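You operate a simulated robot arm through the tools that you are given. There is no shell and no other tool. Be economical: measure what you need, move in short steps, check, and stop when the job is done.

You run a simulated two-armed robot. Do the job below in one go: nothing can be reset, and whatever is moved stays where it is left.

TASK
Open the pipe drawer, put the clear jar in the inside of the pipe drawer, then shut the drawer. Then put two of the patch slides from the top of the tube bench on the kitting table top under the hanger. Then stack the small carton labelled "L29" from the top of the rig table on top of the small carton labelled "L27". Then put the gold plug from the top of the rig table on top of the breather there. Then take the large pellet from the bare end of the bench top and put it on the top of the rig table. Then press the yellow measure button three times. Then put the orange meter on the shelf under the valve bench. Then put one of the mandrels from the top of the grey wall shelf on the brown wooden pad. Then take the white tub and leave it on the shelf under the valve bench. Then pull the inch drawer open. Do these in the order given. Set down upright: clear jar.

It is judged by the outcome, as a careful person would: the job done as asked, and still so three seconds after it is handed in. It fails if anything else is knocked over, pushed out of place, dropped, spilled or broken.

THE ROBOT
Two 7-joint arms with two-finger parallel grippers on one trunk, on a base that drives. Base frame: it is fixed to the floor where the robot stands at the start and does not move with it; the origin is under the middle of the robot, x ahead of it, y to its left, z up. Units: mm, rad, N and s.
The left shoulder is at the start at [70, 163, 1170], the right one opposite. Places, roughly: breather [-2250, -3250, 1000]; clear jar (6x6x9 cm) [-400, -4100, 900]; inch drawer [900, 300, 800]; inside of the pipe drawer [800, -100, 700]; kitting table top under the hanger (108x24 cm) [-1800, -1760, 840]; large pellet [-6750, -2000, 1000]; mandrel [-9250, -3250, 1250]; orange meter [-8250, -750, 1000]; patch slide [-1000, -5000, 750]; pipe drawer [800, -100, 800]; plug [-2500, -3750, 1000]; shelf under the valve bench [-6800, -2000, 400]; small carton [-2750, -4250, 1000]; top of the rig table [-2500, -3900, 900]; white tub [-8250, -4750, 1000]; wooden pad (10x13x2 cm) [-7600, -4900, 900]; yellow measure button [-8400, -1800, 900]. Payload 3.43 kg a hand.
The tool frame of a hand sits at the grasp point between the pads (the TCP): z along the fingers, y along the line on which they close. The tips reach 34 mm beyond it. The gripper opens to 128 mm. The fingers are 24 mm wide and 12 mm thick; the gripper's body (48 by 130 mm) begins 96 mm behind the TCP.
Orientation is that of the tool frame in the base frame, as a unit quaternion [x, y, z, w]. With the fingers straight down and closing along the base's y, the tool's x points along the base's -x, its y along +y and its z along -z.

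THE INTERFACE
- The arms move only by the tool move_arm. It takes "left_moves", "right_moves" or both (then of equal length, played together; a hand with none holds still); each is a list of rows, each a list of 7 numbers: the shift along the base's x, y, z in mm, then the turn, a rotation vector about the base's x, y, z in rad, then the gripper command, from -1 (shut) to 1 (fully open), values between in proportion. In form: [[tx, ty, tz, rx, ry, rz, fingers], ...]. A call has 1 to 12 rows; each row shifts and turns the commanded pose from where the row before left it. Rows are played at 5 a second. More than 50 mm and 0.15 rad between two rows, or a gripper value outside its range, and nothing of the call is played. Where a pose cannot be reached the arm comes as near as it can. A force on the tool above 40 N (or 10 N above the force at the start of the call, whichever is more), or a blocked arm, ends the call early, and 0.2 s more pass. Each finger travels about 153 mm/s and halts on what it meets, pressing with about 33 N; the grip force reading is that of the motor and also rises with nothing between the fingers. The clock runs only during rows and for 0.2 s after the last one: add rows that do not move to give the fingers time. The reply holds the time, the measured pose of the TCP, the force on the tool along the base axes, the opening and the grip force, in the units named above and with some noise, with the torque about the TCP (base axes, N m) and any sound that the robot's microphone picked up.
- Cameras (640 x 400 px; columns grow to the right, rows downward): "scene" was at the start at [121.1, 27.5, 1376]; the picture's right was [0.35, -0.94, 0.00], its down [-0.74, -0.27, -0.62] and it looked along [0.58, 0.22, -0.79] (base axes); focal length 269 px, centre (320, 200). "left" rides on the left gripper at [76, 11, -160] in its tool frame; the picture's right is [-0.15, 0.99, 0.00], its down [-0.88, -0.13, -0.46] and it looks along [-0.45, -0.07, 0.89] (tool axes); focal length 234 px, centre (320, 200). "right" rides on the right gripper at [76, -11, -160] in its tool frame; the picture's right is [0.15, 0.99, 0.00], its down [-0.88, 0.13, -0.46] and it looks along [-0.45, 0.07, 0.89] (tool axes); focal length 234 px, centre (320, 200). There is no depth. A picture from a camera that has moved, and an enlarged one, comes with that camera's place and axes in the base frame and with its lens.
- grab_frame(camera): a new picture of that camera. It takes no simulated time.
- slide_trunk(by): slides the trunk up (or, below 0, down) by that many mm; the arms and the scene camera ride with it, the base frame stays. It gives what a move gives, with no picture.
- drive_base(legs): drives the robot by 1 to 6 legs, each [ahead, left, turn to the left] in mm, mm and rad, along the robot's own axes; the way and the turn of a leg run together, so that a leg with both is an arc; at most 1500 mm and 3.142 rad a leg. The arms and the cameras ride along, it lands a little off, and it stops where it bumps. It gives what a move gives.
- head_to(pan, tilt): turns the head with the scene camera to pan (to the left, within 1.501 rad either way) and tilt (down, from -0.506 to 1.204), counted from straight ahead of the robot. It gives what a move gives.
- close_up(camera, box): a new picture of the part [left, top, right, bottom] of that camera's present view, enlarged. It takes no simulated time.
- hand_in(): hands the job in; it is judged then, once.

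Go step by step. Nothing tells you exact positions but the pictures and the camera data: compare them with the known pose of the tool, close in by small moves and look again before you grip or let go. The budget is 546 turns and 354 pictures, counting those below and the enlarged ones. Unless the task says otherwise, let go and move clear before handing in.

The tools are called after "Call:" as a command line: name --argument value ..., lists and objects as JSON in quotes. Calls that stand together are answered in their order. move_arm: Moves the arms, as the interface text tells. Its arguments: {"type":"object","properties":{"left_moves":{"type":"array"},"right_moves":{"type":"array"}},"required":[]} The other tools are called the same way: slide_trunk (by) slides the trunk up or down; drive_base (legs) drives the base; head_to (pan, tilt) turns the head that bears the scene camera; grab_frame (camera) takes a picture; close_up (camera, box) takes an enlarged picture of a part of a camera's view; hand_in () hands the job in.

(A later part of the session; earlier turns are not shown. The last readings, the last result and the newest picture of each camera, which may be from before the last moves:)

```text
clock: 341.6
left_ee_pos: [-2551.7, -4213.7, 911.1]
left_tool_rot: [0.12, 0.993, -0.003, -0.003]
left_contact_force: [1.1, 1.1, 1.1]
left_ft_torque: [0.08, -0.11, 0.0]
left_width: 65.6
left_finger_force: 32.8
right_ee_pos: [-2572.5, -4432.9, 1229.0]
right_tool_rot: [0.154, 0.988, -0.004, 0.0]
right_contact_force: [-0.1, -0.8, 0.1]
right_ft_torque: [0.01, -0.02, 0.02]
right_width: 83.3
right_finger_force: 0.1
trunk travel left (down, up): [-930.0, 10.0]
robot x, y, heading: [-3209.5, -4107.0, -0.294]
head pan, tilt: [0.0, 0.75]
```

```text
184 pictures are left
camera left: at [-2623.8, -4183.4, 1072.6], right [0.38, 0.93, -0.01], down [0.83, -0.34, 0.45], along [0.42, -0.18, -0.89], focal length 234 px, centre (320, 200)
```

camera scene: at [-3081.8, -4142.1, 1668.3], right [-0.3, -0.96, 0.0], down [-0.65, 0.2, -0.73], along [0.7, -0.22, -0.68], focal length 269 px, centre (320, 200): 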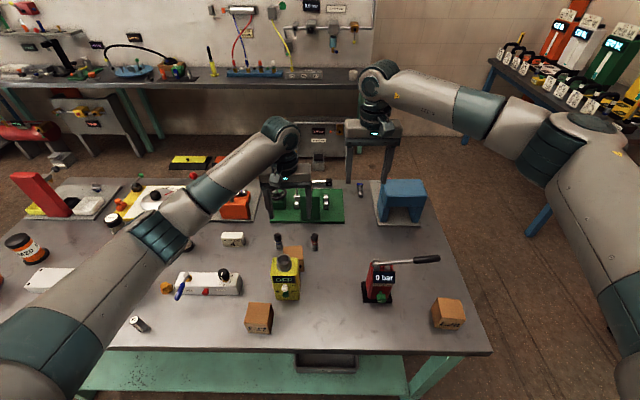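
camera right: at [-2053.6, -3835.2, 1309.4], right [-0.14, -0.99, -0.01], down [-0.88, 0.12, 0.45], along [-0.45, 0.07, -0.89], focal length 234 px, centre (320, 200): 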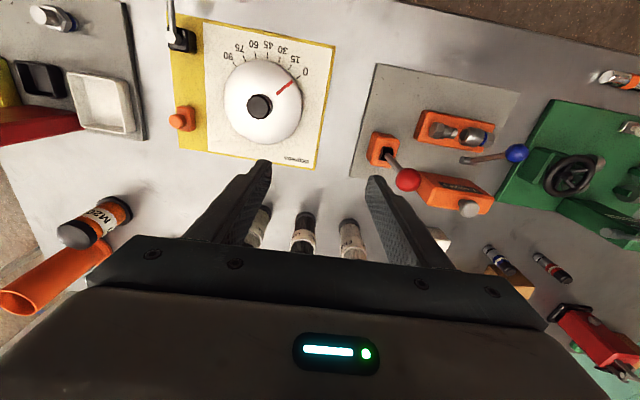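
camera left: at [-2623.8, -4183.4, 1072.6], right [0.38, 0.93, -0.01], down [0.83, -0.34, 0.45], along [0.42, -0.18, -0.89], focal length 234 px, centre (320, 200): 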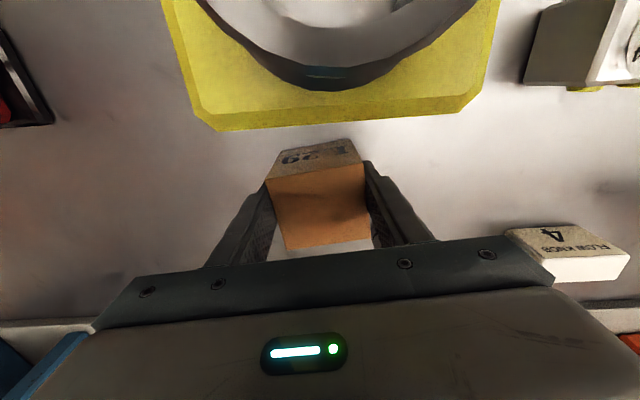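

Gripped at 65.6 mm. Lift clear of the yellow box and carry over L27.

Call:
move_arm --left_moves '[[0, 0, 20, 0, 0, 0, -0.3], [0, 0, 45, 0, 0, 0, -0.3], [0, 0, 45, 0, 0, 0, -0.3], [0, 0, 45, 0, 0, 0, -0.3], [0, 0, 45, 0, 0, 0, -0.3], [-33, 26, 0, 0, 0, 0, -0.3], [-33, 26, 0, 0, 0, 0, -0.3], [-33, 26, 0, 0, 0, 0, -0.3], [-33, 26, 0, 0, 0, 0, -0.3], [-33, 26, 0, 0, 0, 0, -0.3]]'

Call:
grab_frame --camera "left"

Call:
close_up --camera "scene" --box '[160, 160, 340, 360]'

```text
clock: 343.9
left_ee_pos: [-2714.2, -4080.6, 1112.8]
left_tool_rot: [0.121, 0.993, -0.003, -0.002]
left_contact_force: [-1.0, 0.2, -1.6]
left_ft_torque: [-0.04, 0.0, 0.02]
left_width: 64.7
left_finger_force: 33.0
right_ee_pos: [-2572.5, -4431.4, 1230.6]
right_tool_rot: [0.154, 0.988, -0.006, -0.001]
right_contact_force: [-0.1, 0.1, 0.2]
right_ft_torque: [-0.01, -0.01, -0.01]
right_width: 83.1
right_finger_force: 0.1
trunk travel left (down, up): [-930.0, 10.0]
robot x, y, heading: [-3208.3, -4104.2, -0.302]
head pan, tilt: [0.0, 0.75]
```

```text
183 pictures are left
camera left: at [-2786.1, -4050.3, 1273.7], right [0.38, 0.92, -0.01], down [0.83, -0.34, 0.45], along [0.42, -0.18, -0.89], focal length 234 px, centre (320, 200)
```

left: 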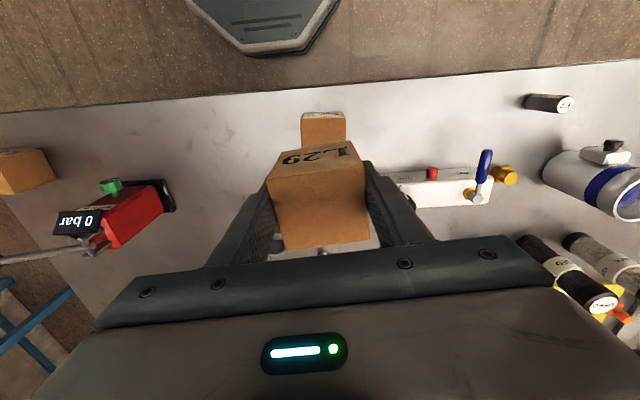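

```text
2.00 times, centred on (250, 260) of scene
camera zoom: at [-3084.1, -4140.5, 1668.4], right [-0.3, -0.96, 0.0], down [-0.65, 0.2, -0.73], along [0.7, -0.22, -0.68], focal length 539 px, centre (460, 80)
```

zoom: 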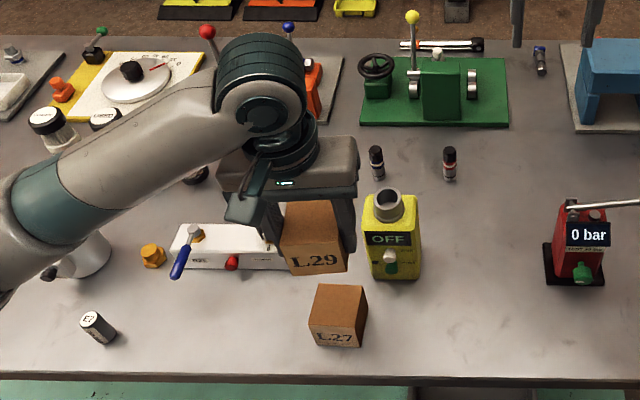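

Aligned within ~5 mm; L29 is turned about 0.13 rad relative to L27. Rotate, shift, and lower to just above.

Call:
move_arm --left_moves '[[0, 5, 0, 0, 0, -0.13, -0.3], [0, 0, -40, 0, 0, 0, -0.3], [0, 0, -40, 0, 0, 0, -0.3], [0, 0, -30, 0, 0, 0, -0.3]]'

Call:
grab_frame --camera "left"

Call:
close_up --camera "scene" --box '[200, 220, 340, 345]'

```text
clock: 344.9
left_ee_pos: [-2716.9, -4078.2, 1002.1]
left_tool_rot: [0.185, 0.983, -0.002, -0.002]
left_contact_force: [0.2, -0.8, -2.7]
left_ft_torque: [0.01, 0.0, 0.05]
left_width: 64.8
left_finger_force: 33.4
right_ee_pos: [-2570.9, -4432.6, 1230.6]
right_tool_rot: [0.154, 0.988, -0.004, 0.0]
right_contact_force: [-0.5, -0.3, 0.2]
right_ft_torque: [0.01, 0.02, 0.0]
right_width: 83.2
right_finger_force: 0.0
trunk travel left (down, up): [-930.0, 10.0]
robot x, y, heading: [-3211.9, -4103.9, -0.3]
head pan, tilt: [0.0, 0.75]
```

```text
181 pictures are left
camera left: at [-2782.7, -4039.7, 1163.9], right [0.5, 0.87, -0.01], down [0.78, -0.44, 0.45], along [0.39, -0.23, -0.89], focal length 234 px, centre (320, 200)
```

left: 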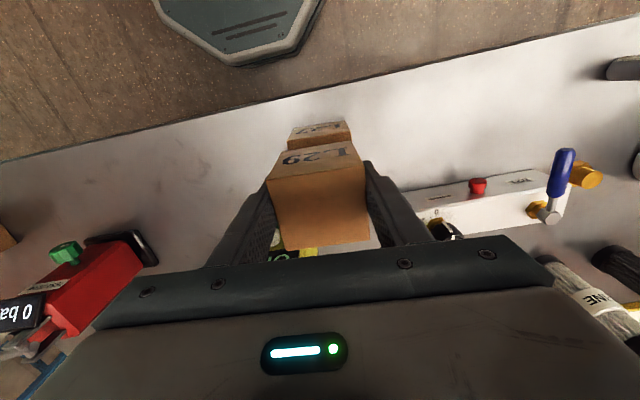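

```text
3.20 times, centred on (270, 282) of scene
camera zoom: at [-3082.4, -4142.8, 1668.2], right [-0.3, -0.96, 0.0], down [-0.65, 0.2, -0.73], along [0.7, -0.22, -0.68], focal length 862 px, centre (480, -64)
```

zoom: 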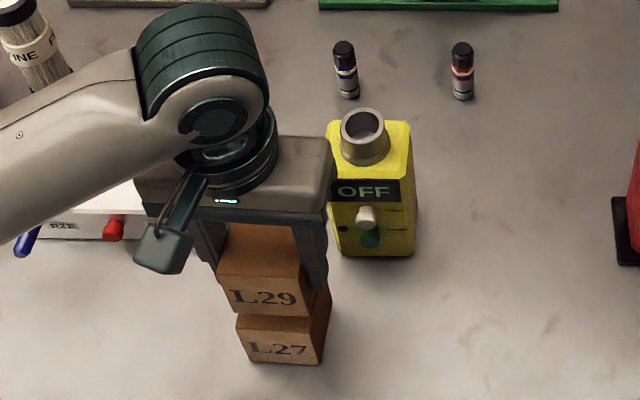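

Zoom in on the left view to measure the remaining offset.

Call:
close_up --camera "left" --box '[250, 100, 390, 260]'

```text
2.50 times, centred on (320, 180) of left
camera zoom: at [-2782.7, -4039.7, 1163.9], right [0.5, 0.87, -0.01], down [0.78, -0.44, 0.45], along [0.39, -0.23, -0.89], focal length 585 px, centre (320, 250)
```

zoom: 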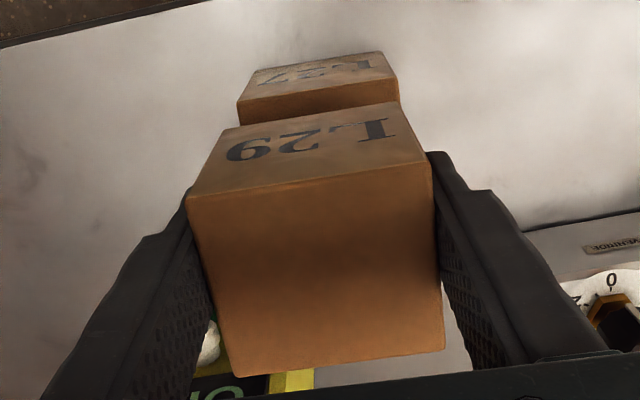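

Take a tighter scene zoom to cross-check the lateral offset.

Call:
close_up --camera "scene" --box '[245, 270, 315, 340]'

```text
5.71 times, centred on (280, 305) of scene
camera zoom: at [-3082.4, -4142.8, 1668.2], right [-0.3, -0.96, 0.0], down [-0.65, 0.2, -0.73], along [0.7, -0.22, -0.68], focal length 1539 px, centre (549, -400)
```

zoom: 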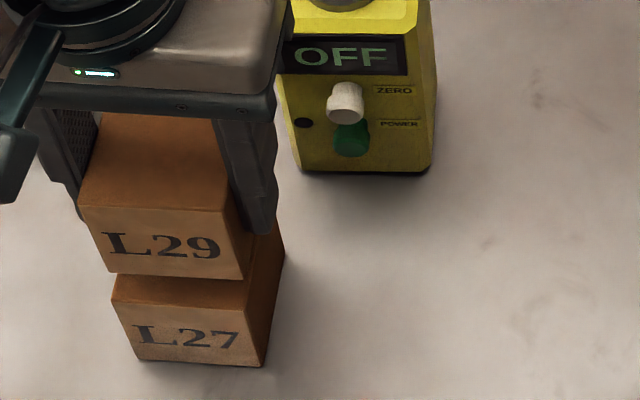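

Both views agree: shift about 4 mm left, then lower.

Call:
move_arm --left_moves '[[1, 4, -12, 0, 0, 0, -0.3], [0, 0, -8, 0, 0, 0, -0.3], [0, 0, -4, 0, 0, 0, -0.3]]'

Call:
move_arm --left_moves '[[0, 0, -3, 0, 0, 0, -0.3], [0, 0, -2, 0, 0, 0, -0.3]]'

Call:
close_up --camera "scene" --box '[245, 270, 315, 340]'

```text
clock: 345.6
left_ee_pos: [-2714.7, -4073.8, 979.9]
left_tool_rot: [0.186, 0.983, -0.003, -0.001]
left_contact_force: [1.3, 1.4, 17.8]
left_ft_torque: [0.67, 0.06, 0.06]
left_width: 65.0
left_finger_force: 33.3
right_ee_pos: [-2574.2, -4431.9, 1231.0]
right_tool_rot: [0.154, 0.988, -0.005, 0.0]
right_contact_force: [0.1, 0.2, -0.2]
right_ft_torque: [-0.02, -0.02, -0.01]
right_width: 83.1
right_finger_force: 0.0
trunk travel left (down, up): [-930.0, 10.0]
robot x, y, heading: [-3210.7, -4102.0, -0.3]
head pan, tilt: [0.0, 0.75]
```

```text
clock: 346.2
left_ee_pos: [-2716.1, -4075.0, 973.7]
left_tool_rot: [0.186, 0.983, -0.003, -0.002]
left_contact_force: [0.2, -1.2, 27.3]
left_ft_torque: [0.79, -0.37, 0.01]
left_width: 65.0
left_finger_force: 33.3
right_ee_pos: [-2573.0, -4433.3, 1230.0]
right_tool_rot: [0.154, 0.988, -0.005, 0.0]
right_contact_force: [-0.2, -0.2, 0.7]
right_ft_torque: [-0.03, 0.02, 0.01]
right_width: 82.8
right_finger_force: 0.0
trunk travel left (down, up): [-930.0, 10.0]
robot x, y, heading: [-3209.9, -4104.5, -0.304]
head pan, tilt: [0.0, 0.75]
```

```text
5.71 times, centred on (280, 305) of scene
camera zoom: at [-3084.9, -4143.3, 1668.5], right [-0.3, -0.96, 0.0], down [-0.65, 0.2, -0.73], along [0.7, -0.22, -0.68], focal length 1539 px, centre (549, -400)
```

zoom: 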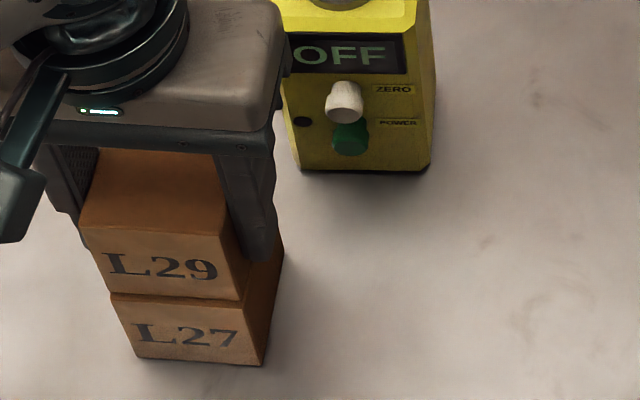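

Stacked squarely, in contact. Release and rise straight up.

Call:
move_arm --left_moves '[[0, 0, 2, 0, 0, 0, -0.1], [0, 0, 0, 0, 0, 0, 0.2], [0, 0, 0, 0, 0, 0, 0.35], [0, 0, 30, 0, 0, 0, 0.35], [0, 0, 45, 0, 0, 0, 0.35], [0, 0, 45, 0, 0, 0, 0.35], [0, 0, 45, 0, 0, 0, 0.35]]'

Call:
close_up --camera "scene" --box '[140, 200, 340, 350]'

Call:
grab_frame --camera "left"

```text
clock: 347.9
left_ee_pos: [-2716.0, -4071.9, 1138.6]
left_tool_rot: [0.186, 0.983, -0.002, -0.003]
left_contact_force: [0.4, -0.7, -0.4]
left_ft_torque: [0.01, 0.01, 0.0]
left_width: 86.5
left_finger_force: 0.1
right_ee_pos: [-2571.6, -4432.5, 1229.7]
right_tool_rot: [0.154, 0.988, -0.005, -0.001]
right_contact_force: [0.2, 0.8, 0.2]
right_ft_torque: [-0.02, 0.03, -0.01]
right_width: 83.3
right_finger_force: 0.1
trunk travel left (down, up): [-930.0, 10.0]
robot x, y, heading: [-3206.3, -4104.9, -0.303]
head pan, tilt: [0.0, 0.75]
```

```text
2.67 times, centred on (240, 275) of scene
camera zoom: at [-3082.4, -4143.0, 1668.1], right [-0.3, -0.96, 0.0], down [-0.65, 0.2, -0.73], along [0.7, -0.22, -0.68], focal length 718 px, centre (533, 0)
```

zoom: 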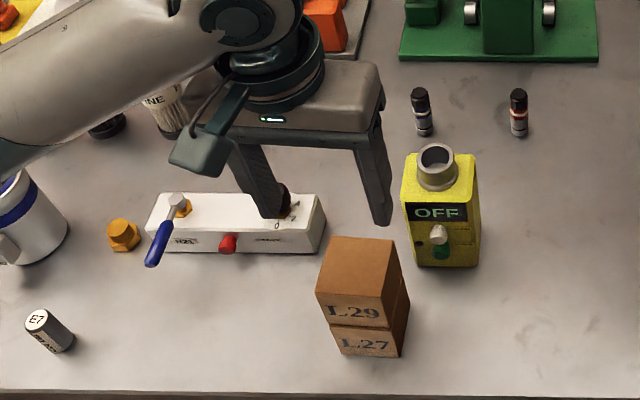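

```text
175 pictures are left
camera left: at [-2782.1, -4033.4, 1300.0], right [0.5, 0.87, -0.01], down [0.78, -0.44, 0.45], along [0.39, -0.23, -0.89], focal length 234 px, centre (320, 200)
```

left: 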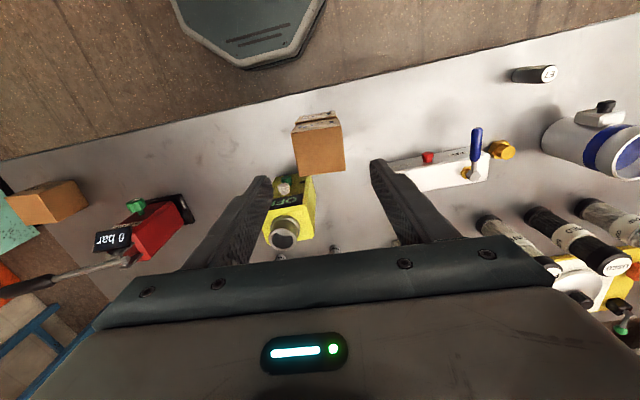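

Stack is neat. Next the gold plug at about (-2524, -3808). Shift the base left 300 mm and turn the left wrist −90° so the fingers close east–west, clear of the blue lever.

Call:
drive_base --legs '[[0, 300, 0]]'

Call:
move_arm --left_moves '[[0, 0, 0, 0, 0, -0.14, 0], [0, 0, 0, 0, 0, -0.14, 0], [0, 0, 0, 0, 0, -0.14, 0], [0, 0, 0, 0, 0, -0.14, 0], [0, 0, 0, 0, 0, -0.14, 0], [0, 0, 0, 0, 0, -0.14, 0], [0, 0, 0, 0, 0, -0.14, 0], [0, 0, 0, 0, 0, -0.14, 0], [0, 0, 0, 0, 0, -0.14, 0], [0, 0, 0, 0, 0, -0.14, 0]]'

Call:
grab_frame --camera "left"

Call:
grab_frame --camera "scene"

```text
clock: 349.9
left_ee_pos: [-2627.6, -3784.6, 1138.4]
left_tool_rot: [0.187, 0.982, -0.002, -0.003]
left_contact_force: [0.6, 0.5, -0.8]
left_ft_torque: [0.03, -0.03, 0.01]
left_width: 86.3
left_finger_force: 0.1
right_ee_pos: [-2484.5, -4145.9, 1229.8]
right_tool_rot: [0.157, 0.988, -0.003, -0.001]
right_contact_force: [-0.6, 0.2, 0.3]
right_ft_torque: [0.06, 0.0, -0.01]
right_width: 83.3
right_finger_force: 0.2
trunk travel left (down, up): [-930.0, 10.0]
robot x, y, heading: [-3122.8, -3813.0, -0.304]
head pan, tilt: [0.0, 0.75]
```

```text
clock: 352.1
left_ee_pos: [-2624.8, -3782.6, 1138.9]
left_tool_rot: [0.776, 0.63, -0.001, -0.004]
left_contact_force: [0.8, -0.2, 0.4]
left_ft_torque: [-0.02, 0.0, 0.01]
left_width: 63.8
left_finger_force: 0.1
right_ee_pos: [-2482.6, -4143.6, 1228.9]
right_tool_rot: [0.157, 0.988, -0.004, -0.001]
right_contact_force: [0.2, 0.6, 0.1]
right_ft_torque: [0.0, 0.02, 0.0]
right_width: 83.2
right_finger_force: 0.1
trunk travel left (down, up): [-930.0, 10.0]
robot x, y, heading: [-3122.3, -3814.1, -0.304]
head pan, tilt: [0.0, 0.75]
```

```text
174 pictures are left
camera left: at [-2598.7, -3712.7, 1299.9], right [0.94, -0.35, -0.01], down [-0.31, -0.84, 0.45], along [-0.16, -0.42, -0.89], focal length 234 px, centre (320, 200)
```

left: 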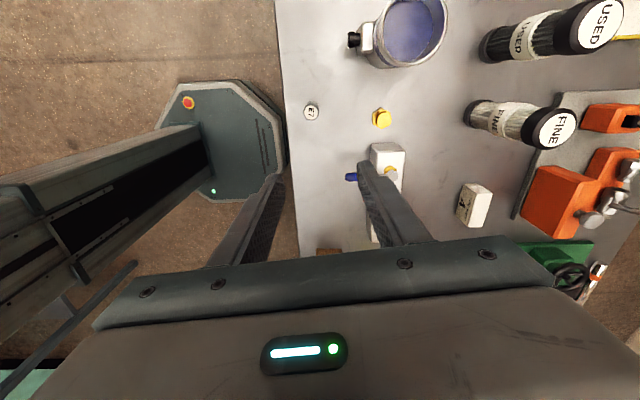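

```text
173 pictures are left
camera scene: at [-2992.7, -3853.1, 1668.2], right [-0.3, -0.95, 0.0], down [-0.65, 0.2, -0.73], along [0.7, -0.22, -0.68], focal length 269 px, centre (320, 200)
```

scene: 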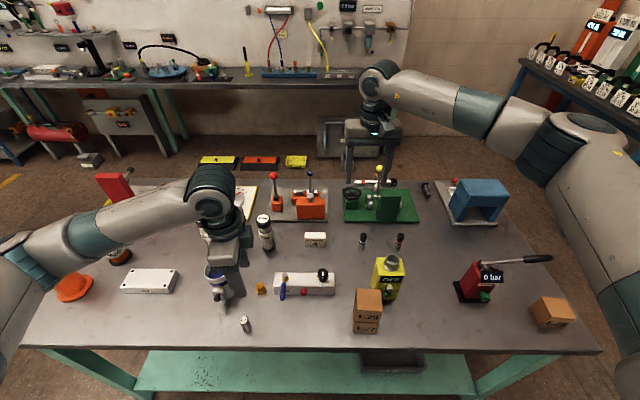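

Plug at ≈(-2522, -3797). Move over it and descend part way.

Call:
move_arm --left_moves '[[34, -5, 0, 0, 0, 0, 0], [34, -5, -20, 0, 0, 0, 0], [34, -4, -30, 0, 0, 0, 0], [0, 0, -45, 0, 0, 0, 0], [0, 0, -30, 0, 0, 0, 0]]'

Call:
grab_frame --camera "left"

Call:
close_up --camera "scene" --box '[180, 150, 340, 340]'

```text
clock: 353.3
left_ee_pos: [-2522.4, -3798.7, 1012.9]
left_tool_rot: [0.776, 0.631, -0.001, -0.004]
left_contact_force: [0.4, 0.0, -0.1]
left_ft_torque: [0.02, 0.0, 0.0]
left_width: 64.2
left_finger_force: 0.0
right_ee_pos: [-2482.9, -4145.5, 1230.1]
right_tool_rot: [0.157, 0.988, -0.004, -0.001]
right_contact_force: [-0.4, -0.2, 0.2]
right_ft_torque: [0.0, -0.02, 0.01]
right_width: 83.3
right_finger_force: 0.1
trunk travel left (down, up): [-930.0, 10.0]
robot x, y, heading: [-3121.0, -3814.2, -0.301]
head pan, tilt: [0.0, 0.75]
```

```text
172 pictures are left
camera left: at [-2496.3, -3728.0, 1174.3], right [0.94, -0.35, -0.01], down [-0.31, -0.84, 0.45], along [-0.16, -0.42, -0.89], focal length 234 px, centre (320, 200)
```

left: 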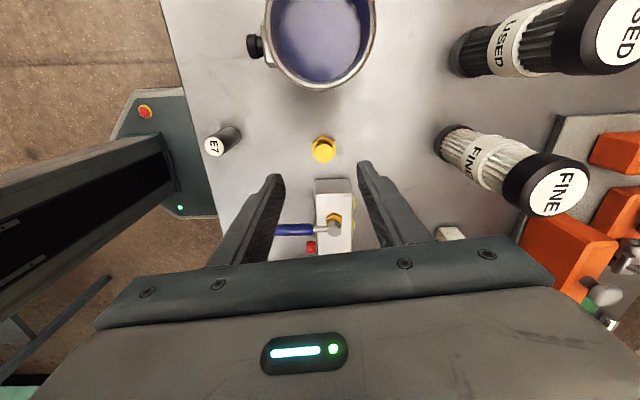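

```text
2.11 times, centred on (260, 245) of scene
camera zoom: at [-2992.5, -3853.0, 1668.3], right [-0.3, -0.95, 0.0], down [-0.65, 0.2, -0.73], along [0.7, -0.22, -0.68], focal length 567 px, centre (446, 105)
```

zoom: 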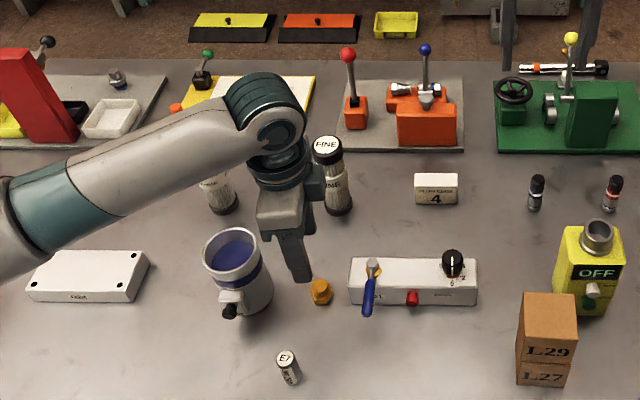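

Well centred over the plug. Descend and grip.

Call:
move_arm --left_moves '[[2, 0, -45, 0, 0, 0, 0], [0, 0, -45, 0, 0, 0, 0], [0, 0, -18, 0, 0, 0, 0]]'

Call:
grab_frame --camera "left"

Call:
close_up --camera "scene" --box '[210, 190, 330, 320]'

```text
clock: 354.1
left_ee_pos: [-2520.9, -3798.4, 906.1]
left_tool_rot: [0.776, 0.631, -0.001, -0.004]
left_contact_force: [0.5, -0.1, 0.1]
left_ft_torque: [-0.01, -0.02, 0.01]
left_width: 64.2
left_finger_force: 0.0
right_ee_pos: [-2482.4, -4145.0, 1229.8]
right_tool_rot: [0.157, 0.988, -0.005, 0.0]
right_contact_force: [0.3, 0.0, -0.4]
right_ft_torque: [-0.04, 0.03, -0.02]
right_width: 83.2
right_finger_force: 0.1
trunk travel left (down, up): [-930.0, 10.0]
robot x, y, heading: [-3122.4, -3814.6, -0.305]
head pan, tilt: [0.0, 0.75]
```

```text
170 pictures are left
camera left: at [-2494.6, -3727.7, 1067.4], right [0.94, -0.35, -0.01], down [-0.31, -0.84, 0.45], along [-0.16, -0.42, -0.89], focal length 234 px, centre (320, 200)
```

left: 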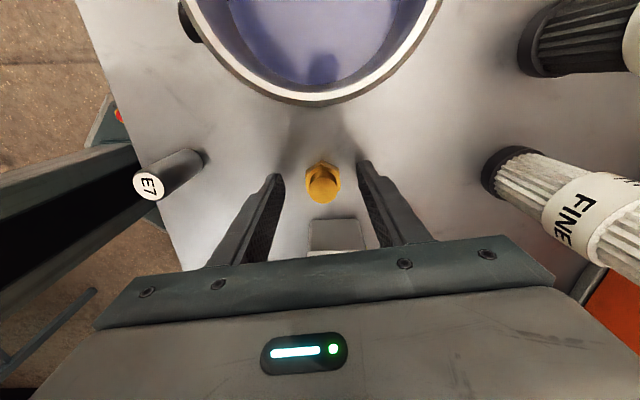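

```text
3.08 times, centred on (270, 255) of scene
camera zoom: at [-2992.9, -3853.2, 1668.3], right [-0.3, -0.95, 0.0], down [-0.65, 0.2, -0.73], along [0.7, -0.22, -0.68], focal length 829 px, centre (474, 31)
```

zoom: 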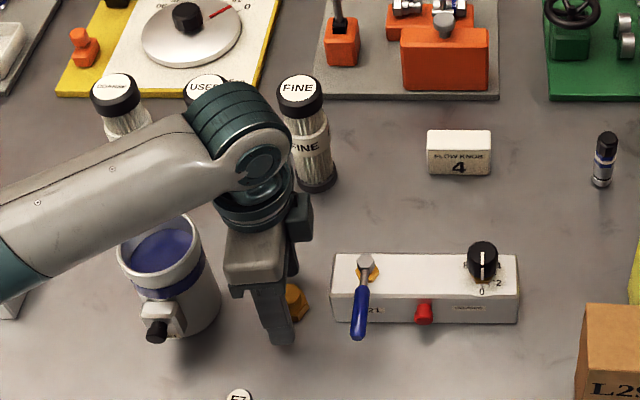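

Plug is between the fingers. Close.

Call:
move_arm --left_moves '[[0, 0, -3, 0, 0, 0, -0.3], [0, 0, 0, 0, 0, 0, -0.6], [0, 0, 0, 0, 0, 0, -0.8], [0, 0, 0, 0, 0, 0, -0.8]]'

Call:
move_arm --left_moves '[[0, 0, 20, 0, 0, 0, -0.8], [0, 0, 45, 0, 0, 0, -0.8], [0, 0, 45, 0, 0, 0, -0.8], [0, 0, 45, 0, 0, 0, -0.8], [0, 0, 45, 0, 0, 0, -0.8], [0, 0, 45, 0, 0, 0, -0.8]]'

Call:
grab_frame --camera "left"

```text
clock: 355.1
left_ee_pos: [-2521.5, -3798.2, 903.7]
left_tool_rot: [0.776, 0.631, -0.001, -0.005]
left_contact_force: [0.1, -0.8, 1.2]
left_ft_torque: [-0.02, -0.02, 0.0]
left_width: 28.2
left_finger_force: 32.8
right_ee_pos: [-2482.2, -4144.9, 1230.6]
right_tool_rot: [0.156, 0.988, -0.004, 0.0]
right_contact_force: [0.6, -0.3, -0.4]
right_ft_torque: [-0.04, 0.02, 0.04]
right_width: 83.5
right_finger_force: 0.0
trunk travel left (down, up): [-930.0, 10.0]
robot x, y, heading: [-3119.5, -3814.3, -0.302]
head pan, tilt: [0.0, 0.75]
```

```text
clock: 356.5
left_ee_pos: [-2523.2, -3796.9, 1144.5]
left_tool_rot: [0.776, 0.631, 0.0, -0.004]
left_contact_force: [-0.2, 0.2, -0.4]
left_ft_torque: [0.04, -0.02, -0.01]
left_width: 28.1
left_finger_force: 33.4
right_ee_pos: [-2482.7, -4146.0, 1229.7]
right_tool_rot: [0.157, 0.988, -0.004, -0.001]
right_contact_force: [0.1, 0.1, -0.3]
right_ft_torque: [0.01, 0.01, 0.01]
right_width: 83.3
right_finger_force: 0.0
trunk travel left (down, up): [-930.0, 10.0]
robot x, y, heading: [-3122.7, -3815.1, -0.305]
head pan, tilt: [0.0, 0.75]
```

```text
168 pictures are left
camera left: at [-2496.3, -3726.0, 1306.3], right [0.94, -0.35, -0.01], down [-0.31, -0.84, 0.45], along [-0.16, -0.42, -0.89], focal length 234 px, centre (320, 200)
```

left: 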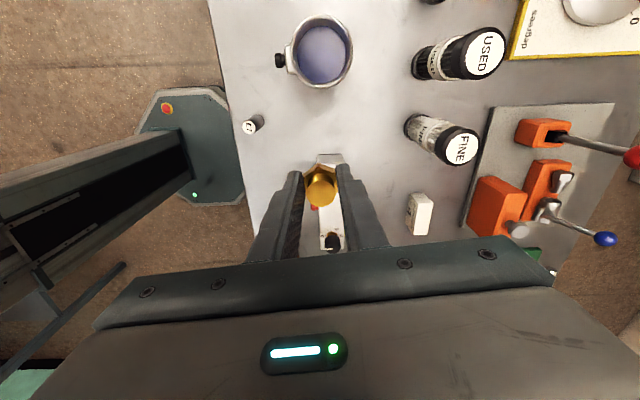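

Plug held. Raise a bit and crab left toward the breather (M20 orange desiccant cylinder).

Call:
move_arm --left_moves '[[0, 0, 40, 0, 0, 0, -0.8]]'

Call:
drive_base --legs '[[0, 480, 0]]'

Call:
grab_frame --camera "left"

Call:
grab_frame --camera "scene"

```text
clock: 356.9
left_ee_pos: [-2521.6, -3795.6, 1184.5]
left_tool_rot: [0.776, 0.631, -0.001, -0.004]
left_contact_force: [-0.3, 0.7, -0.8]
left_ft_torque: [0.01, -0.01, 0.0]
left_width: 28.3
left_finger_force: 34.0
right_ee_pos: [-2482.6, -4143.7, 1230.0]
right_tool_rot: [0.157, 0.988, -0.005, -0.001]
right_contact_force: [0.1, 0.6, -0.4]
right_ft_torque: [0.0, -0.01, -0.01]
right_width: 83.4
right_finger_force: 0.1
trunk travel left (down, up): [-930.0, 10.0]
robot x, y, heading: [-3120.7, -3816.6, -0.304]
head pan, tilt: [0.0, 0.75]
```

```text
clock: 359.8
left_ee_pos: [-2373.7, -3330.8, 1185.0]
left_tool_rot: [0.776, 0.63, 0.0, -0.004]
left_contact_force: [0.2, 0.6, -1.0]
left_ft_torque: [-0.01, -0.02, -0.01]
left_width: 28.1
left_finger_force: 32.7
right_ee_pos: [-2336.3, -3680.3, 1229.5]
right_tool_rot: [0.157, 0.988, -0.004, -0.001]
right_contact_force: [0.1, 0.0, 0.0]
right_ft_torque: [-0.02, -0.03, -0.01]
right_width: 82.9
right_finger_force: 0.0
trunk travel left (down, up): [-930.0, 10.0]
robot x, y, heading: [-2971.1, -3345.8, -0.305]
head pan, tilt: [0.0, 0.75]
```

```text
167 pictures are left
camera left: at [-2347.6, -3260.1, 1346.6], right [0.94, -0.35, -0.01], down [-0.31, -0.84, 0.45], along [-0.16, -0.42, -0.89], focal length 234 px, centre (320, 200)
```

left: 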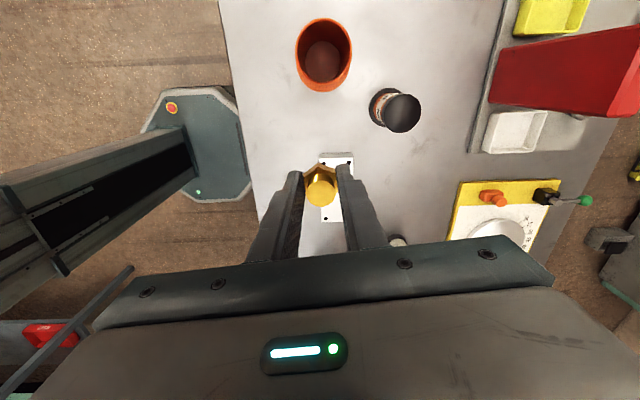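

```text
166 pictures are left
camera scene: at [-2846.4, -3387.6, 1668.2], right [-0.3, -0.95, 0.0], down [-0.65, 0.21, -0.73], along [0.7, -0.22, -0.68], focal length 269 px, centre (320, 200)
```

scene: 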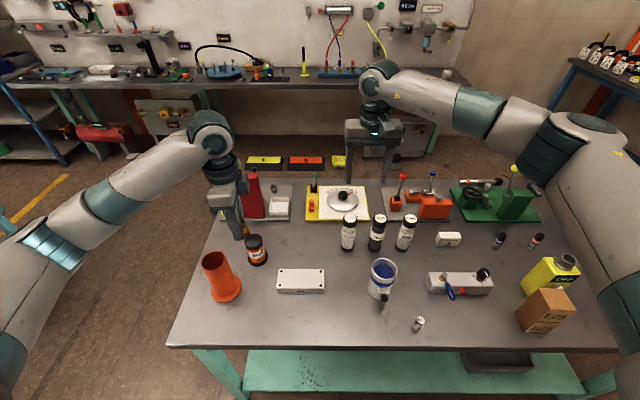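

Breather at ≈(-2244, -3342), cap top z≈955. Move over it.

Call:
move_arm --left_moves '[[43, -4, 0, 0, 0, 0, -0.8], [43, -4, 0, 0, 0, 0, -0.8], [44, -3, -20, 0, 0, 0, -0.8], [0, 0, -40, 0, 0, 0, -0.8]]'

Call:
grab_frame --camera "left"

Call:
close_up --camera "scene" --box '[170, 130, 330, 310]'

```text
clock: 360.8
left_ee_pos: [-2243.5, -3341.4, 1126.5]
left_tool_rot: [0.777, 0.629, 0.0, -0.004]
left_contact_force: [-0.1, -0.7, -1.0]
left_ft_torque: [0.0, 0.01, 0.03]
left_width: 28.3
left_finger_force: 33.2
right_ee_pos: [-2336.2, -3677.3, 1229.0]
right_tool_rot: [0.157, 0.988, -0.005, -0.001]
right_contact_force: [0.6, -0.1, 0.0]
right_ft_torque: [-0.02, 0.0, 0.01]
right_width: 83.1
right_finger_force: 0.1
trunk travel left (down, up): [-930.0, 10.0]
robot x, y, heading: [-2973.2, -3347.1, -0.307]
head pan, tilt: [0.0, 0.75]
```

```text
165 pictures are left
camera left: at [-2217.1, -3269.6, 1286.6], right [0.94, -0.35, -0.01], down [-0.31, -0.84, 0.45], along [-0.16, -0.42, -0.89], focal length 234 px, centre (320, 200)
```

left: 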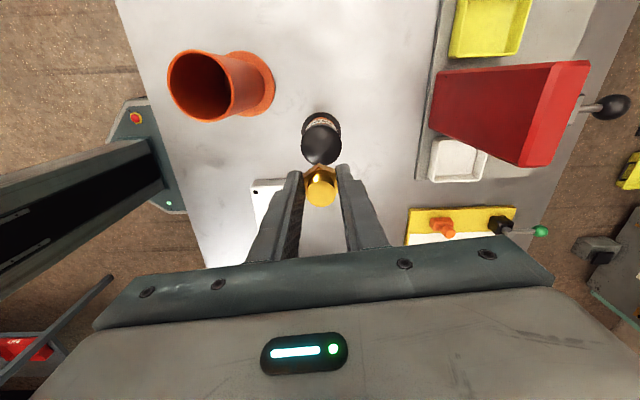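

```text
2.22 times, centred on (250, 220) of scene
camera zoom: at [-2845.2, -3385.3, 1668.3], right [-0.3, -0.95, 0.0], down [-0.65, 0.2, -0.73], along [0.7, -0.22, -0.68], focal length 599 px, centre (476, 156)
```

zoom: 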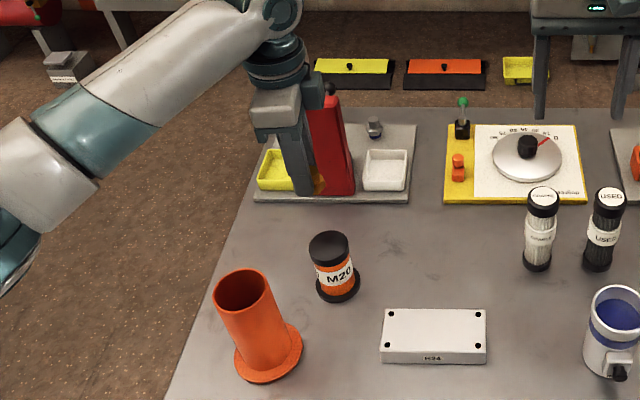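

Aligned over the cap. Descend toward it.

Call:
move_arm --left_moves '[[-2, -2, -40, 0, 0, 0, -0.8], [-1, -1, -40, 0, 0, 0, -0.8], [0, 0, -26, 0, 0, 0, -0.8]]'

Call:
grab_frame --camera "left"

Call:
close_up --camera "scene" --box '[190, 160, 310, 280]'

```text
clock: 361.6
left_ee_pos: [-2248.5, -3344.9, 1019.1]
left_tool_rot: [0.777, 0.63, 0.001, -0.005]
left_contact_force: [-0.6, 1.0, -0.4]
left_ft_torque: [-0.01, -0.03, 0.03]
left_width: 28.0
left_finger_force: 33.0
right_ee_pos: [-2337.2, -3678.3, 1230.8]
right_tool_rot: [0.157, 0.988, -0.004, -0.001]
right_contact_force: [-0.2, -0.2, -0.5]
right_ft_torque: [-0.01, 0.01, 0.01]
right_width: 83.2
right_finger_force: 0.0
trunk travel left (down, up): [-930.0, 10.0]
robot x, y, heading: [-2973.5, -3348.7, -0.304]
head pan, tilt: [0.0, 0.75]
```

```text
163 pictures are left
camera left: at [-2220.9, -3273.8, 1180.7], right [0.94, -0.35, -0.01], down [-0.31, -0.84, 0.45], along [-0.16, -0.42, -0.89], focal length 234 px, centre (320, 200)
```

left: 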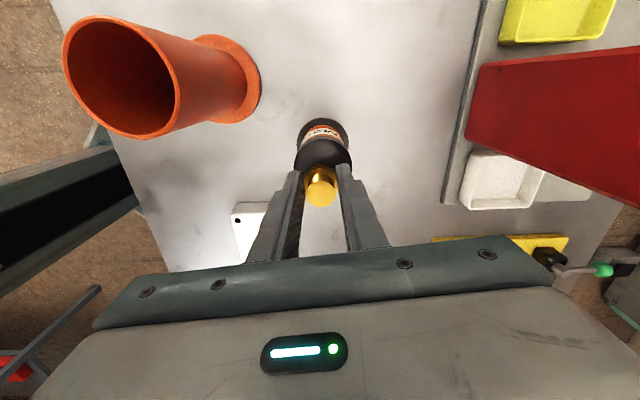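

```text
3.33 times, centred on (250, 220) of scene
camera zoom: at [-2846.0, -3386.1, 1668.3], right [-0.3, -0.95, 0.0], down [-0.65, 0.21, -0.73], along [0.7, -0.22, -0.68], focal length 898 px, centre (553, 133)
```

zoom: 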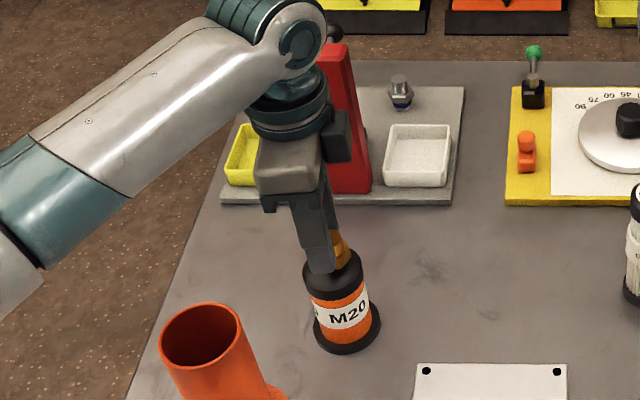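

Zoom to refine the cap centre.

Call:
close_up --camera "left" --box '[260, 100, 380, 220]'

```text
3.33 times, centred on (320, 160) of left
camera zoom: at [-2220.9, -3273.8, 1180.7], right [0.94, -0.35, -0.01], down [-0.31, -0.84, 0.45], along [-0.16, -0.42, -0.89], focal length 781 px, centre (320, 333)
```

zoom: 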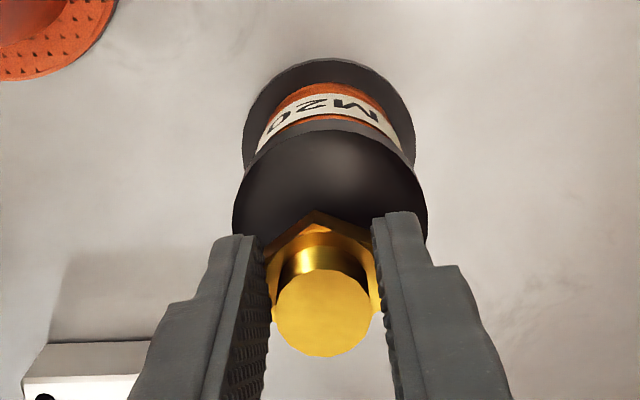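

Plug axis is within ~4 mm of the cap centre. Lower gently to contact.

Call:
move_arm --left_moves '[[3, 0, -6, 0, 0, 0, -0.8], [0, 0, -5, 0, 0, 0, -0.8]]'

Call:
move_arm --left_moves '[[0, 0, -3, 0, 0, 0, -0.8], [0, 0, -3, 0, 0, 0, -0.8]]'

Call:
move_arm --left_moves '[[0, 0, -3, 0, 0, 0, -0.8], [0, 0, -2, 0, 0, 0, -0.8]]'

```text
clock: 362.2
left_ee_pos: [-2244.2, -3344.1, 1007.9]
left_tool_rot: [0.776, 0.63, -0.002, -0.004]
left_contact_force: [0.4, 0.6, -0.4]
left_ft_torque: [0.01, -0.05, 0.02]
left_width: 27.9
left_finger_force: 33.2
right_ee_pos: [-2335.5, -3678.4, 1229.8]
right_tool_rot: [0.157, 0.988, -0.004, 0.0]
right_contact_force: [-0.3, -0.3, -0.4]
right_ft_torque: [0.01, 0.0, 0.03]
right_width: 83.1
right_finger_force: 0.1
trunk travel left (down, up): [-930.0, 10.0]
robot x, y, heading: [-2974.6, -3344.8, -0.306]
head pan, tilt: [0.0, 0.75]
```

```text
clock: 362.8
left_ee_pos: [-2245.5, -3344.0, 1006.6]
left_tool_rot: [0.777, 0.63, 0.002, -0.001]
left_contact_force: [1.3, 1.0, 21.2]
left_ft_torque: [-0.11, -0.01, -0.02]
left_width: 27.9
left_finger_force: 33.5
right_ee_pos: [-2339.0, -3679.6, 1232.1]
right_tool_rot: [0.158, 0.987, -0.005, 0.0]
right_contact_force: [0.5, -0.5, 0.0]
right_ft_torque: [0.01, 0.02, -0.01]
right_width: 83.2
right_finger_force: 0.0
trunk travel left (down, up): [-930.0, 10.0]
robot x, y, heading: [-2976.7, -3346.5, -0.306]
head pan, tilt: [0.0, 0.75]
```

```text
clock: 363.4
left_ee_pos: [-2245.5, -3343.9, 1000.0]
left_tool_rot: [0.776, 0.631, 0.0, -0.002]
left_contact_force: [3.6, -1.0, 21.5]
left_ft_torque: [-0.17, -0.08, 0.01]
left_width: 28.3
left_finger_force: 32.9
right_ee_pos: [-2339.3, -3677.8, 1230.8]
right_tool_rot: [0.157, 0.988, -0.005, 0.0]
right_contact_force: [0.0, 0.1, 0.8]
right_ft_torque: [-0.02, 0.01, 0.0]
right_width: 83.3
right_finger_force: 0.1
trunk travel left (down, up): [-930.0, 10.0]
robot x, y, heading: [-2973.8, -3348.2, -0.304]
head pan, tilt: [0.0, 0.75]
```

Plug rests on the cap. Release and rise.

Call:
move_arm --left_moves '[[0, 0, 1, 0, 0, 0, -0.5], [0, 0, 0, 0, 0, 0, -0.1], [0, 0, 0, 0, 0, 0, 0.1], [0, 0, 30, 0, 0, 0, 0.1], [0, 0, 45, 0, 0, 0, 0.1], [0, 0, 45, 0, 0, 0, 0.1], [0, 0, 45, 0, 0, 0, 0.1]]'

Call:
close_up --camera "scene" --box '[190, 160, 310, 280]'

```text
clock: 365.0
left_ee_pos: [-2245.1, -3343.3, 1163.3]
left_tool_rot: [0.777, 0.63, -0.001, -0.005]
left_contact_force: [0.3, -0.3, -0.4]
left_ft_torque: [0.01, 0.03, 0.01]
left_width: 70.2
left_finger_force: 0.0
right_ee_pos: [-2336.7, -3679.4, 1229.6]
right_tool_rot: [0.158, 0.987, -0.004, -0.001]
right_contact_force: [-0.8, 1.3, -0.1]
right_ft_torque: [0.0, 0.02, 0.02]
right_width: 83.3
right_finger_force: 0.1
trunk travel left (down, up): [-930.0, 10.0]
robot x, y, heading: [-2973.8, -3347.6, -0.31]
head pan, tilt: [0.0, 0.75]
```

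```text
3.33 times, centred on (250, 220) of scene
camera zoom: at [-2846.0, -3386.2, 1668.1], right [-0.3, -0.95, 0.0], down [-0.65, 0.21, -0.73], along [0.7, -0.22, -0.68], focal length 898 px, centre (553, 133)
```

zoom: 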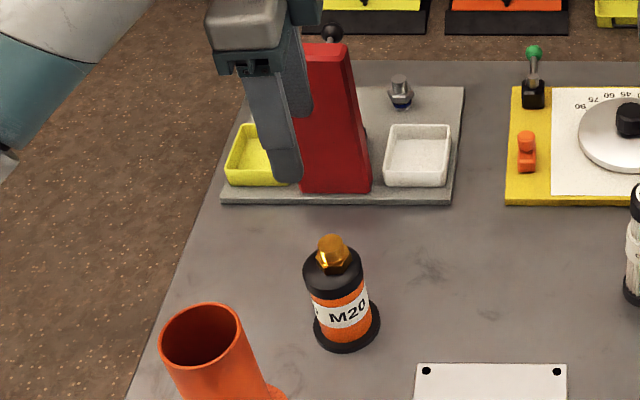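

The plug stands on the breather. Next, the large pellet far to the west. Raise and tuck the left hand, then turn around and look.

Call:
move_arm --left_moves '[[-35, 11, 25, 0, 0, 0, 0.1], [-35, 11, 25, 0, 0, 0, 0.1], [-35, 11, 20, 0, 0, 0, 0.1], [-20, 6, 0, 0, 0, 0.14, 0.1], [0, 0, 0, 0, 0, 0.14, 0.1], [0, 0, 0, 0, 0, 0.14, 0.1], [0, 0, 0, 0, 0, 0.14, 0.1], [0, 0, 0, 0, 0, 0.14, 0.1], [0, 0, 0, 0, 0, 0.14, 0.1], [0, 0, 0, 0, 0, 0.14, 0.1], [0, 0, 0, 0, 0, 0.14, 0.1], [0, 0, 0, 0, 0, 0.14, 0.1]]'

Call:
drive_base --legs '[[0, 0, 1.57], [0, 0, 1.57]]'

Call:
head_to --pan 0.0 --tilt 0.3

Call:
grab_frame --camera "scene"

```text
clock: 367.6
left_ee_pos: [-2368.2, -3304.4, 1232.7]
left_tool_rot: [0.256, 0.967, -0.003, -0.004]
left_contact_force: [-0.3, 0.7, -0.1]
left_ft_torque: [0.02, 0.03, 0.0]
left_width: 70.4
left_finger_force: 0.1
right_ee_pos: [-2336.2, -3678.2, 1230.4]
right_tool_rot: [0.158, 0.987, -0.004, -0.001]
right_contact_force: [0.3, 0.4, -0.3]
right_ft_torque: [0.0, 0.01, 0.02]
right_width: 83.1
right_finger_force: 0.0
trunk travel left (down, up): [-930.0, 10.0]
robot x, y, heading: [-2974.2, -3351.1, -0.304]
head pan, tilt: [0.0, 0.75]
```

```text
clock: 375.6
left_ee_pos: [-3578.4, -3387.0, 1233.3]
left_tool_rot: [0.966, -0.258, 0.003, -0.003]
left_contact_force: [0.7, 0.0, -0.1]
left_ft_torque: [0.03, 0.0, -0.01]
left_width: 70.6
left_finger_force: 0.1
right_ee_pos: [-3608.7, -3012.6, 1229.9]
right_tool_rot: [0.987, -0.159, 0.0, -0.004]
right_contact_force: [0.3, 0.3, 0.1]
right_ft_torque: [0.05, 0.01, -0.01]
right_width: 83.1
right_finger_force: 0.0
trunk travel left (down, up): [-930.0, 10.0]
robot x, y, heading: [-2974.4, -3347.4, 2.835]
head pan, tilt: [0.0, 0.75]
```

```text
clock: 376.6
left_ee_pos: [-3577.7, -3387.0, 1233.6]
left_tool_rot: [0.966, -0.258, 0.004, -0.003]
left_contact_force: [-0.2, 0.4, 0.1]
left_ft_torque: [0.0, 0.01, 0.01]
left_width: 70.2
left_finger_force: 0.0
right_ee_pos: [-3611.0, -3012.6, 1228.2]
right_tool_rot: [0.987, -0.159, 0.001, -0.003]
right_contact_force: [0.7, 0.5, -0.4]
right_ft_torque: [0.04, -0.01, -0.02]
right_width: 83.0
right_finger_force: 0.0
trunk travel left (down, up): [-930.0, 10.0]
robot x, y, heading: [-2973.4, -3343.4, 2.835]
head pan, tilt: [0.0, 0.3]
```

```text
159 pictures are left
camera scene: at [-3110.2, -3302.2, 1708.5], right [0.3, 0.95, 0.0], down [0.28, -0.09, -0.95], along [-0.91, 0.29, -0.3], focal length 269 px, centre (320, 200)
```

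scene: 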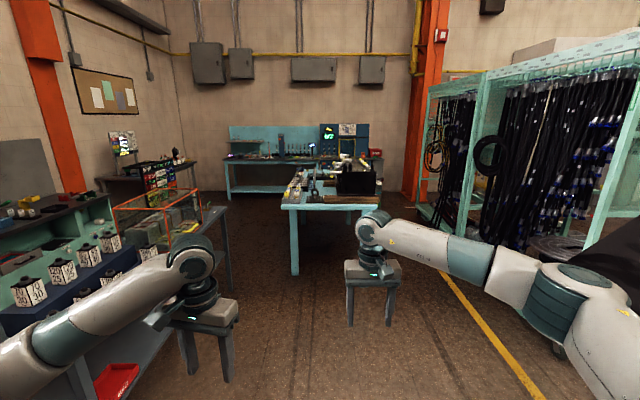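

The valve bench is straight ahead (cyan table with the monitor). Drive forward.

Call:
drive_base --legs '[[1500, 0, 0], [500, 0, 0]]'

Call:
grab_frame --camera "scene"

```text
clock: 386.6
left_ee_pos: [-5496.6, -2783.3, 1234.5]
left_tool_rot: [0.966, -0.257, 0.003, -0.003]
left_contact_force: [-0.3, -0.1, -0.1]
left_ft_torque: [0.02, 0.0, 0.05]
left_width: 70.2
left_finger_force: 0.1
right_ee_pos: [-5530.2, -2409.5, 1230.5]
right_tool_rot: [0.987, -0.158, 0.001, -0.005]
right_contact_force: [-0.1, 0.2, 0.2]
right_ft_torque: [-0.03, -0.01, 0.0]
right_width: 83.3
right_finger_force: 0.1
trunk travel left (down, up): [-930.0, 10.0]
robot x, y, heading: [-4895.6, -2741.5, 2.831]
head pan, tilt: [0.0, 0.3]
```

```text
158 pictures are left
camera scene: at [-5029.1, -2696.3, 1708.8], right [0.3, 0.95, 0.0], down [0.28, -0.09, -0.96], along [-0.91, 0.29, -0.29], focal length 269 px, centre (320, 200)
```

scene: 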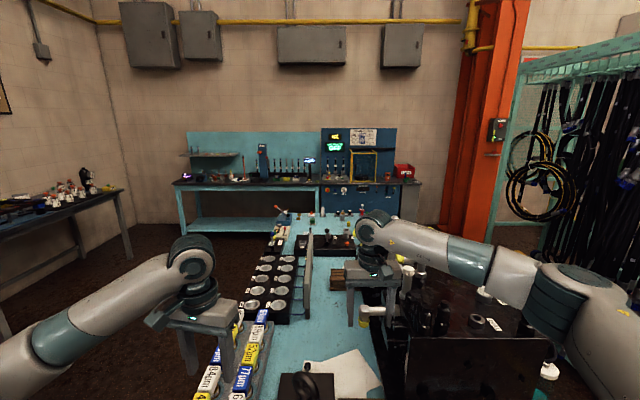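

The bench is just below me. Tilt the head down to see its top and near edge.

Call:
head_to --pan 0.0 --tilt 0.9

Call:
grab_frame --camera "scene"

Call:
grab_frame --camera "left"

Call:
grab_frame --camera "right"

```text
clock: 387.6
left_ee_pos: [-5497.7, -2782.5, 1232.8]
left_tool_rot: [0.967, -0.257, 0.004, -0.003]
left_contact_force: [0.0, -0.5, 0.3]
left_ft_torque: [-0.03, 0.02, 0.0]
left_width: 70.3
left_finger_force: 0.0
right_ee_pos: [-5530.4, -2408.8, 1229.9]
right_tool_rot: [0.987, -0.158, 0.001, -0.004]
right_contact_force: [-0.5, -0.7, 1.1]
right_ft_torque: [-0.06, -0.02, -0.01]
right_width: 83.0
right_finger_force: 0.1
trunk travel left (down, up): [-930.0, 10.0]
robot x, y, heading: [-4893.4, -2740.9, 2.838]
head pan, tilt: [0.0, 0.901]
```

```text
157 pictures are left
camera scene: at [-5014.0, -2701.0, 1656.4], right [0.3, 0.95, 0.0], down [0.75, -0.24, -0.62], along [-0.59, 0.19, -0.78], focal length 269 px, centre (320, 200)
```

scene: 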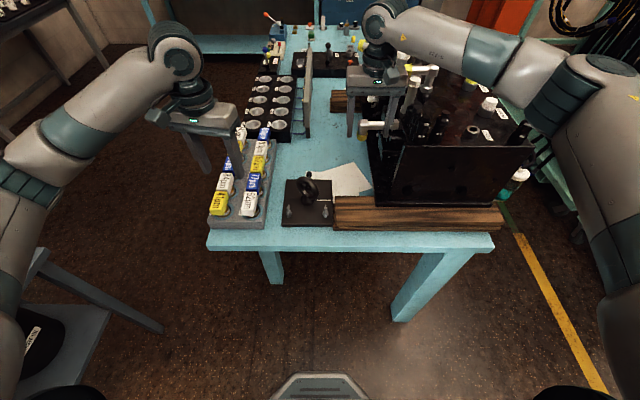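

```text
156 pictures are left
camera left: at [-5440.0, -2830.3, 1394.7], right [-0.62, -0.79, -0.01], down [-0.7, 0.55, 0.45], along [-0.35, 0.28, -0.89], focal length 234 px, centre (320, 200)
```

left: 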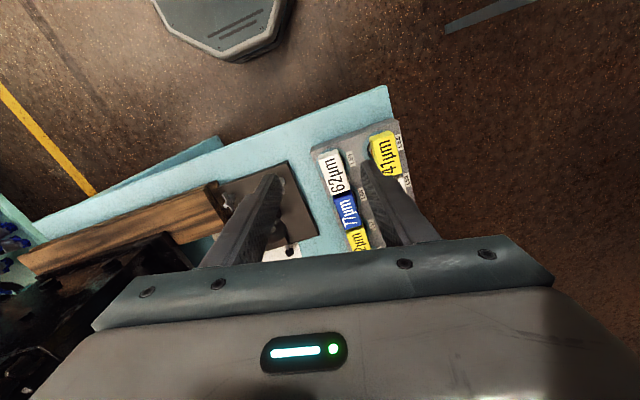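

```text
155 pictures are left
camera right: at [-5456.2, -2421.3, 1389.2], right [-0.17, -0.99, -0.01], down [-0.88, 0.14, 0.45], along [-0.45, 0.08, -0.89], focal length 234 px, centre (320, 200)
```

right: 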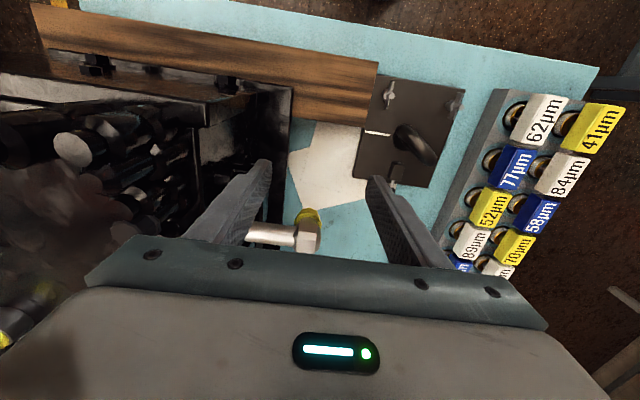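

Look along the bench toward its far end.

Call:
head_to --pan -0.05 --tilt 0.5

Call:
close_up --camera "scene" --box '[200, 100, 460, 300]'

```text
clock: 388.5
left_ee_pos: [-5498.3, -2781.6, 1233.1]
left_tool_rot: [0.966, -0.257, 0.003, -0.003]
left_contact_force: [-0.1, 0.8, 0.2]
left_ft_torque: [-0.05, -0.01, -0.01]
left_width: 70.5
left_finger_force: 0.0
right_ee_pos: [-5529.5, -2408.8, 1230.2]
right_tool_rot: [0.988, -0.156, 0.0, -0.005]
right_contact_force: [1.0, -0.6, 0.1]
right_ft_torque: [0.0, 0.02, -0.01]
right_width: 83.4
right_finger_force: 0.0
trunk travel left (down, up): [-930.0, 10.0]
robot x, y, heading: [-4896.0, -2742.9, 2.838]
head pan, tilt: [-0.051, 0.499]
```

```text
2.00 times, centred on (330, 200) of scene
camera zoom: at [-5027.2, -2692.1, 1690.1], right [0.35, 0.94, 0.0], down [0.45, -0.17, -0.88], along [-0.82, 0.31, -0.48], focal length 539 px, centre (300, 200)
```

zoom: 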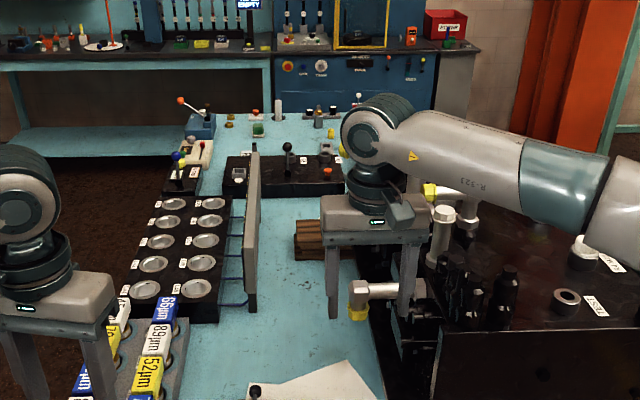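

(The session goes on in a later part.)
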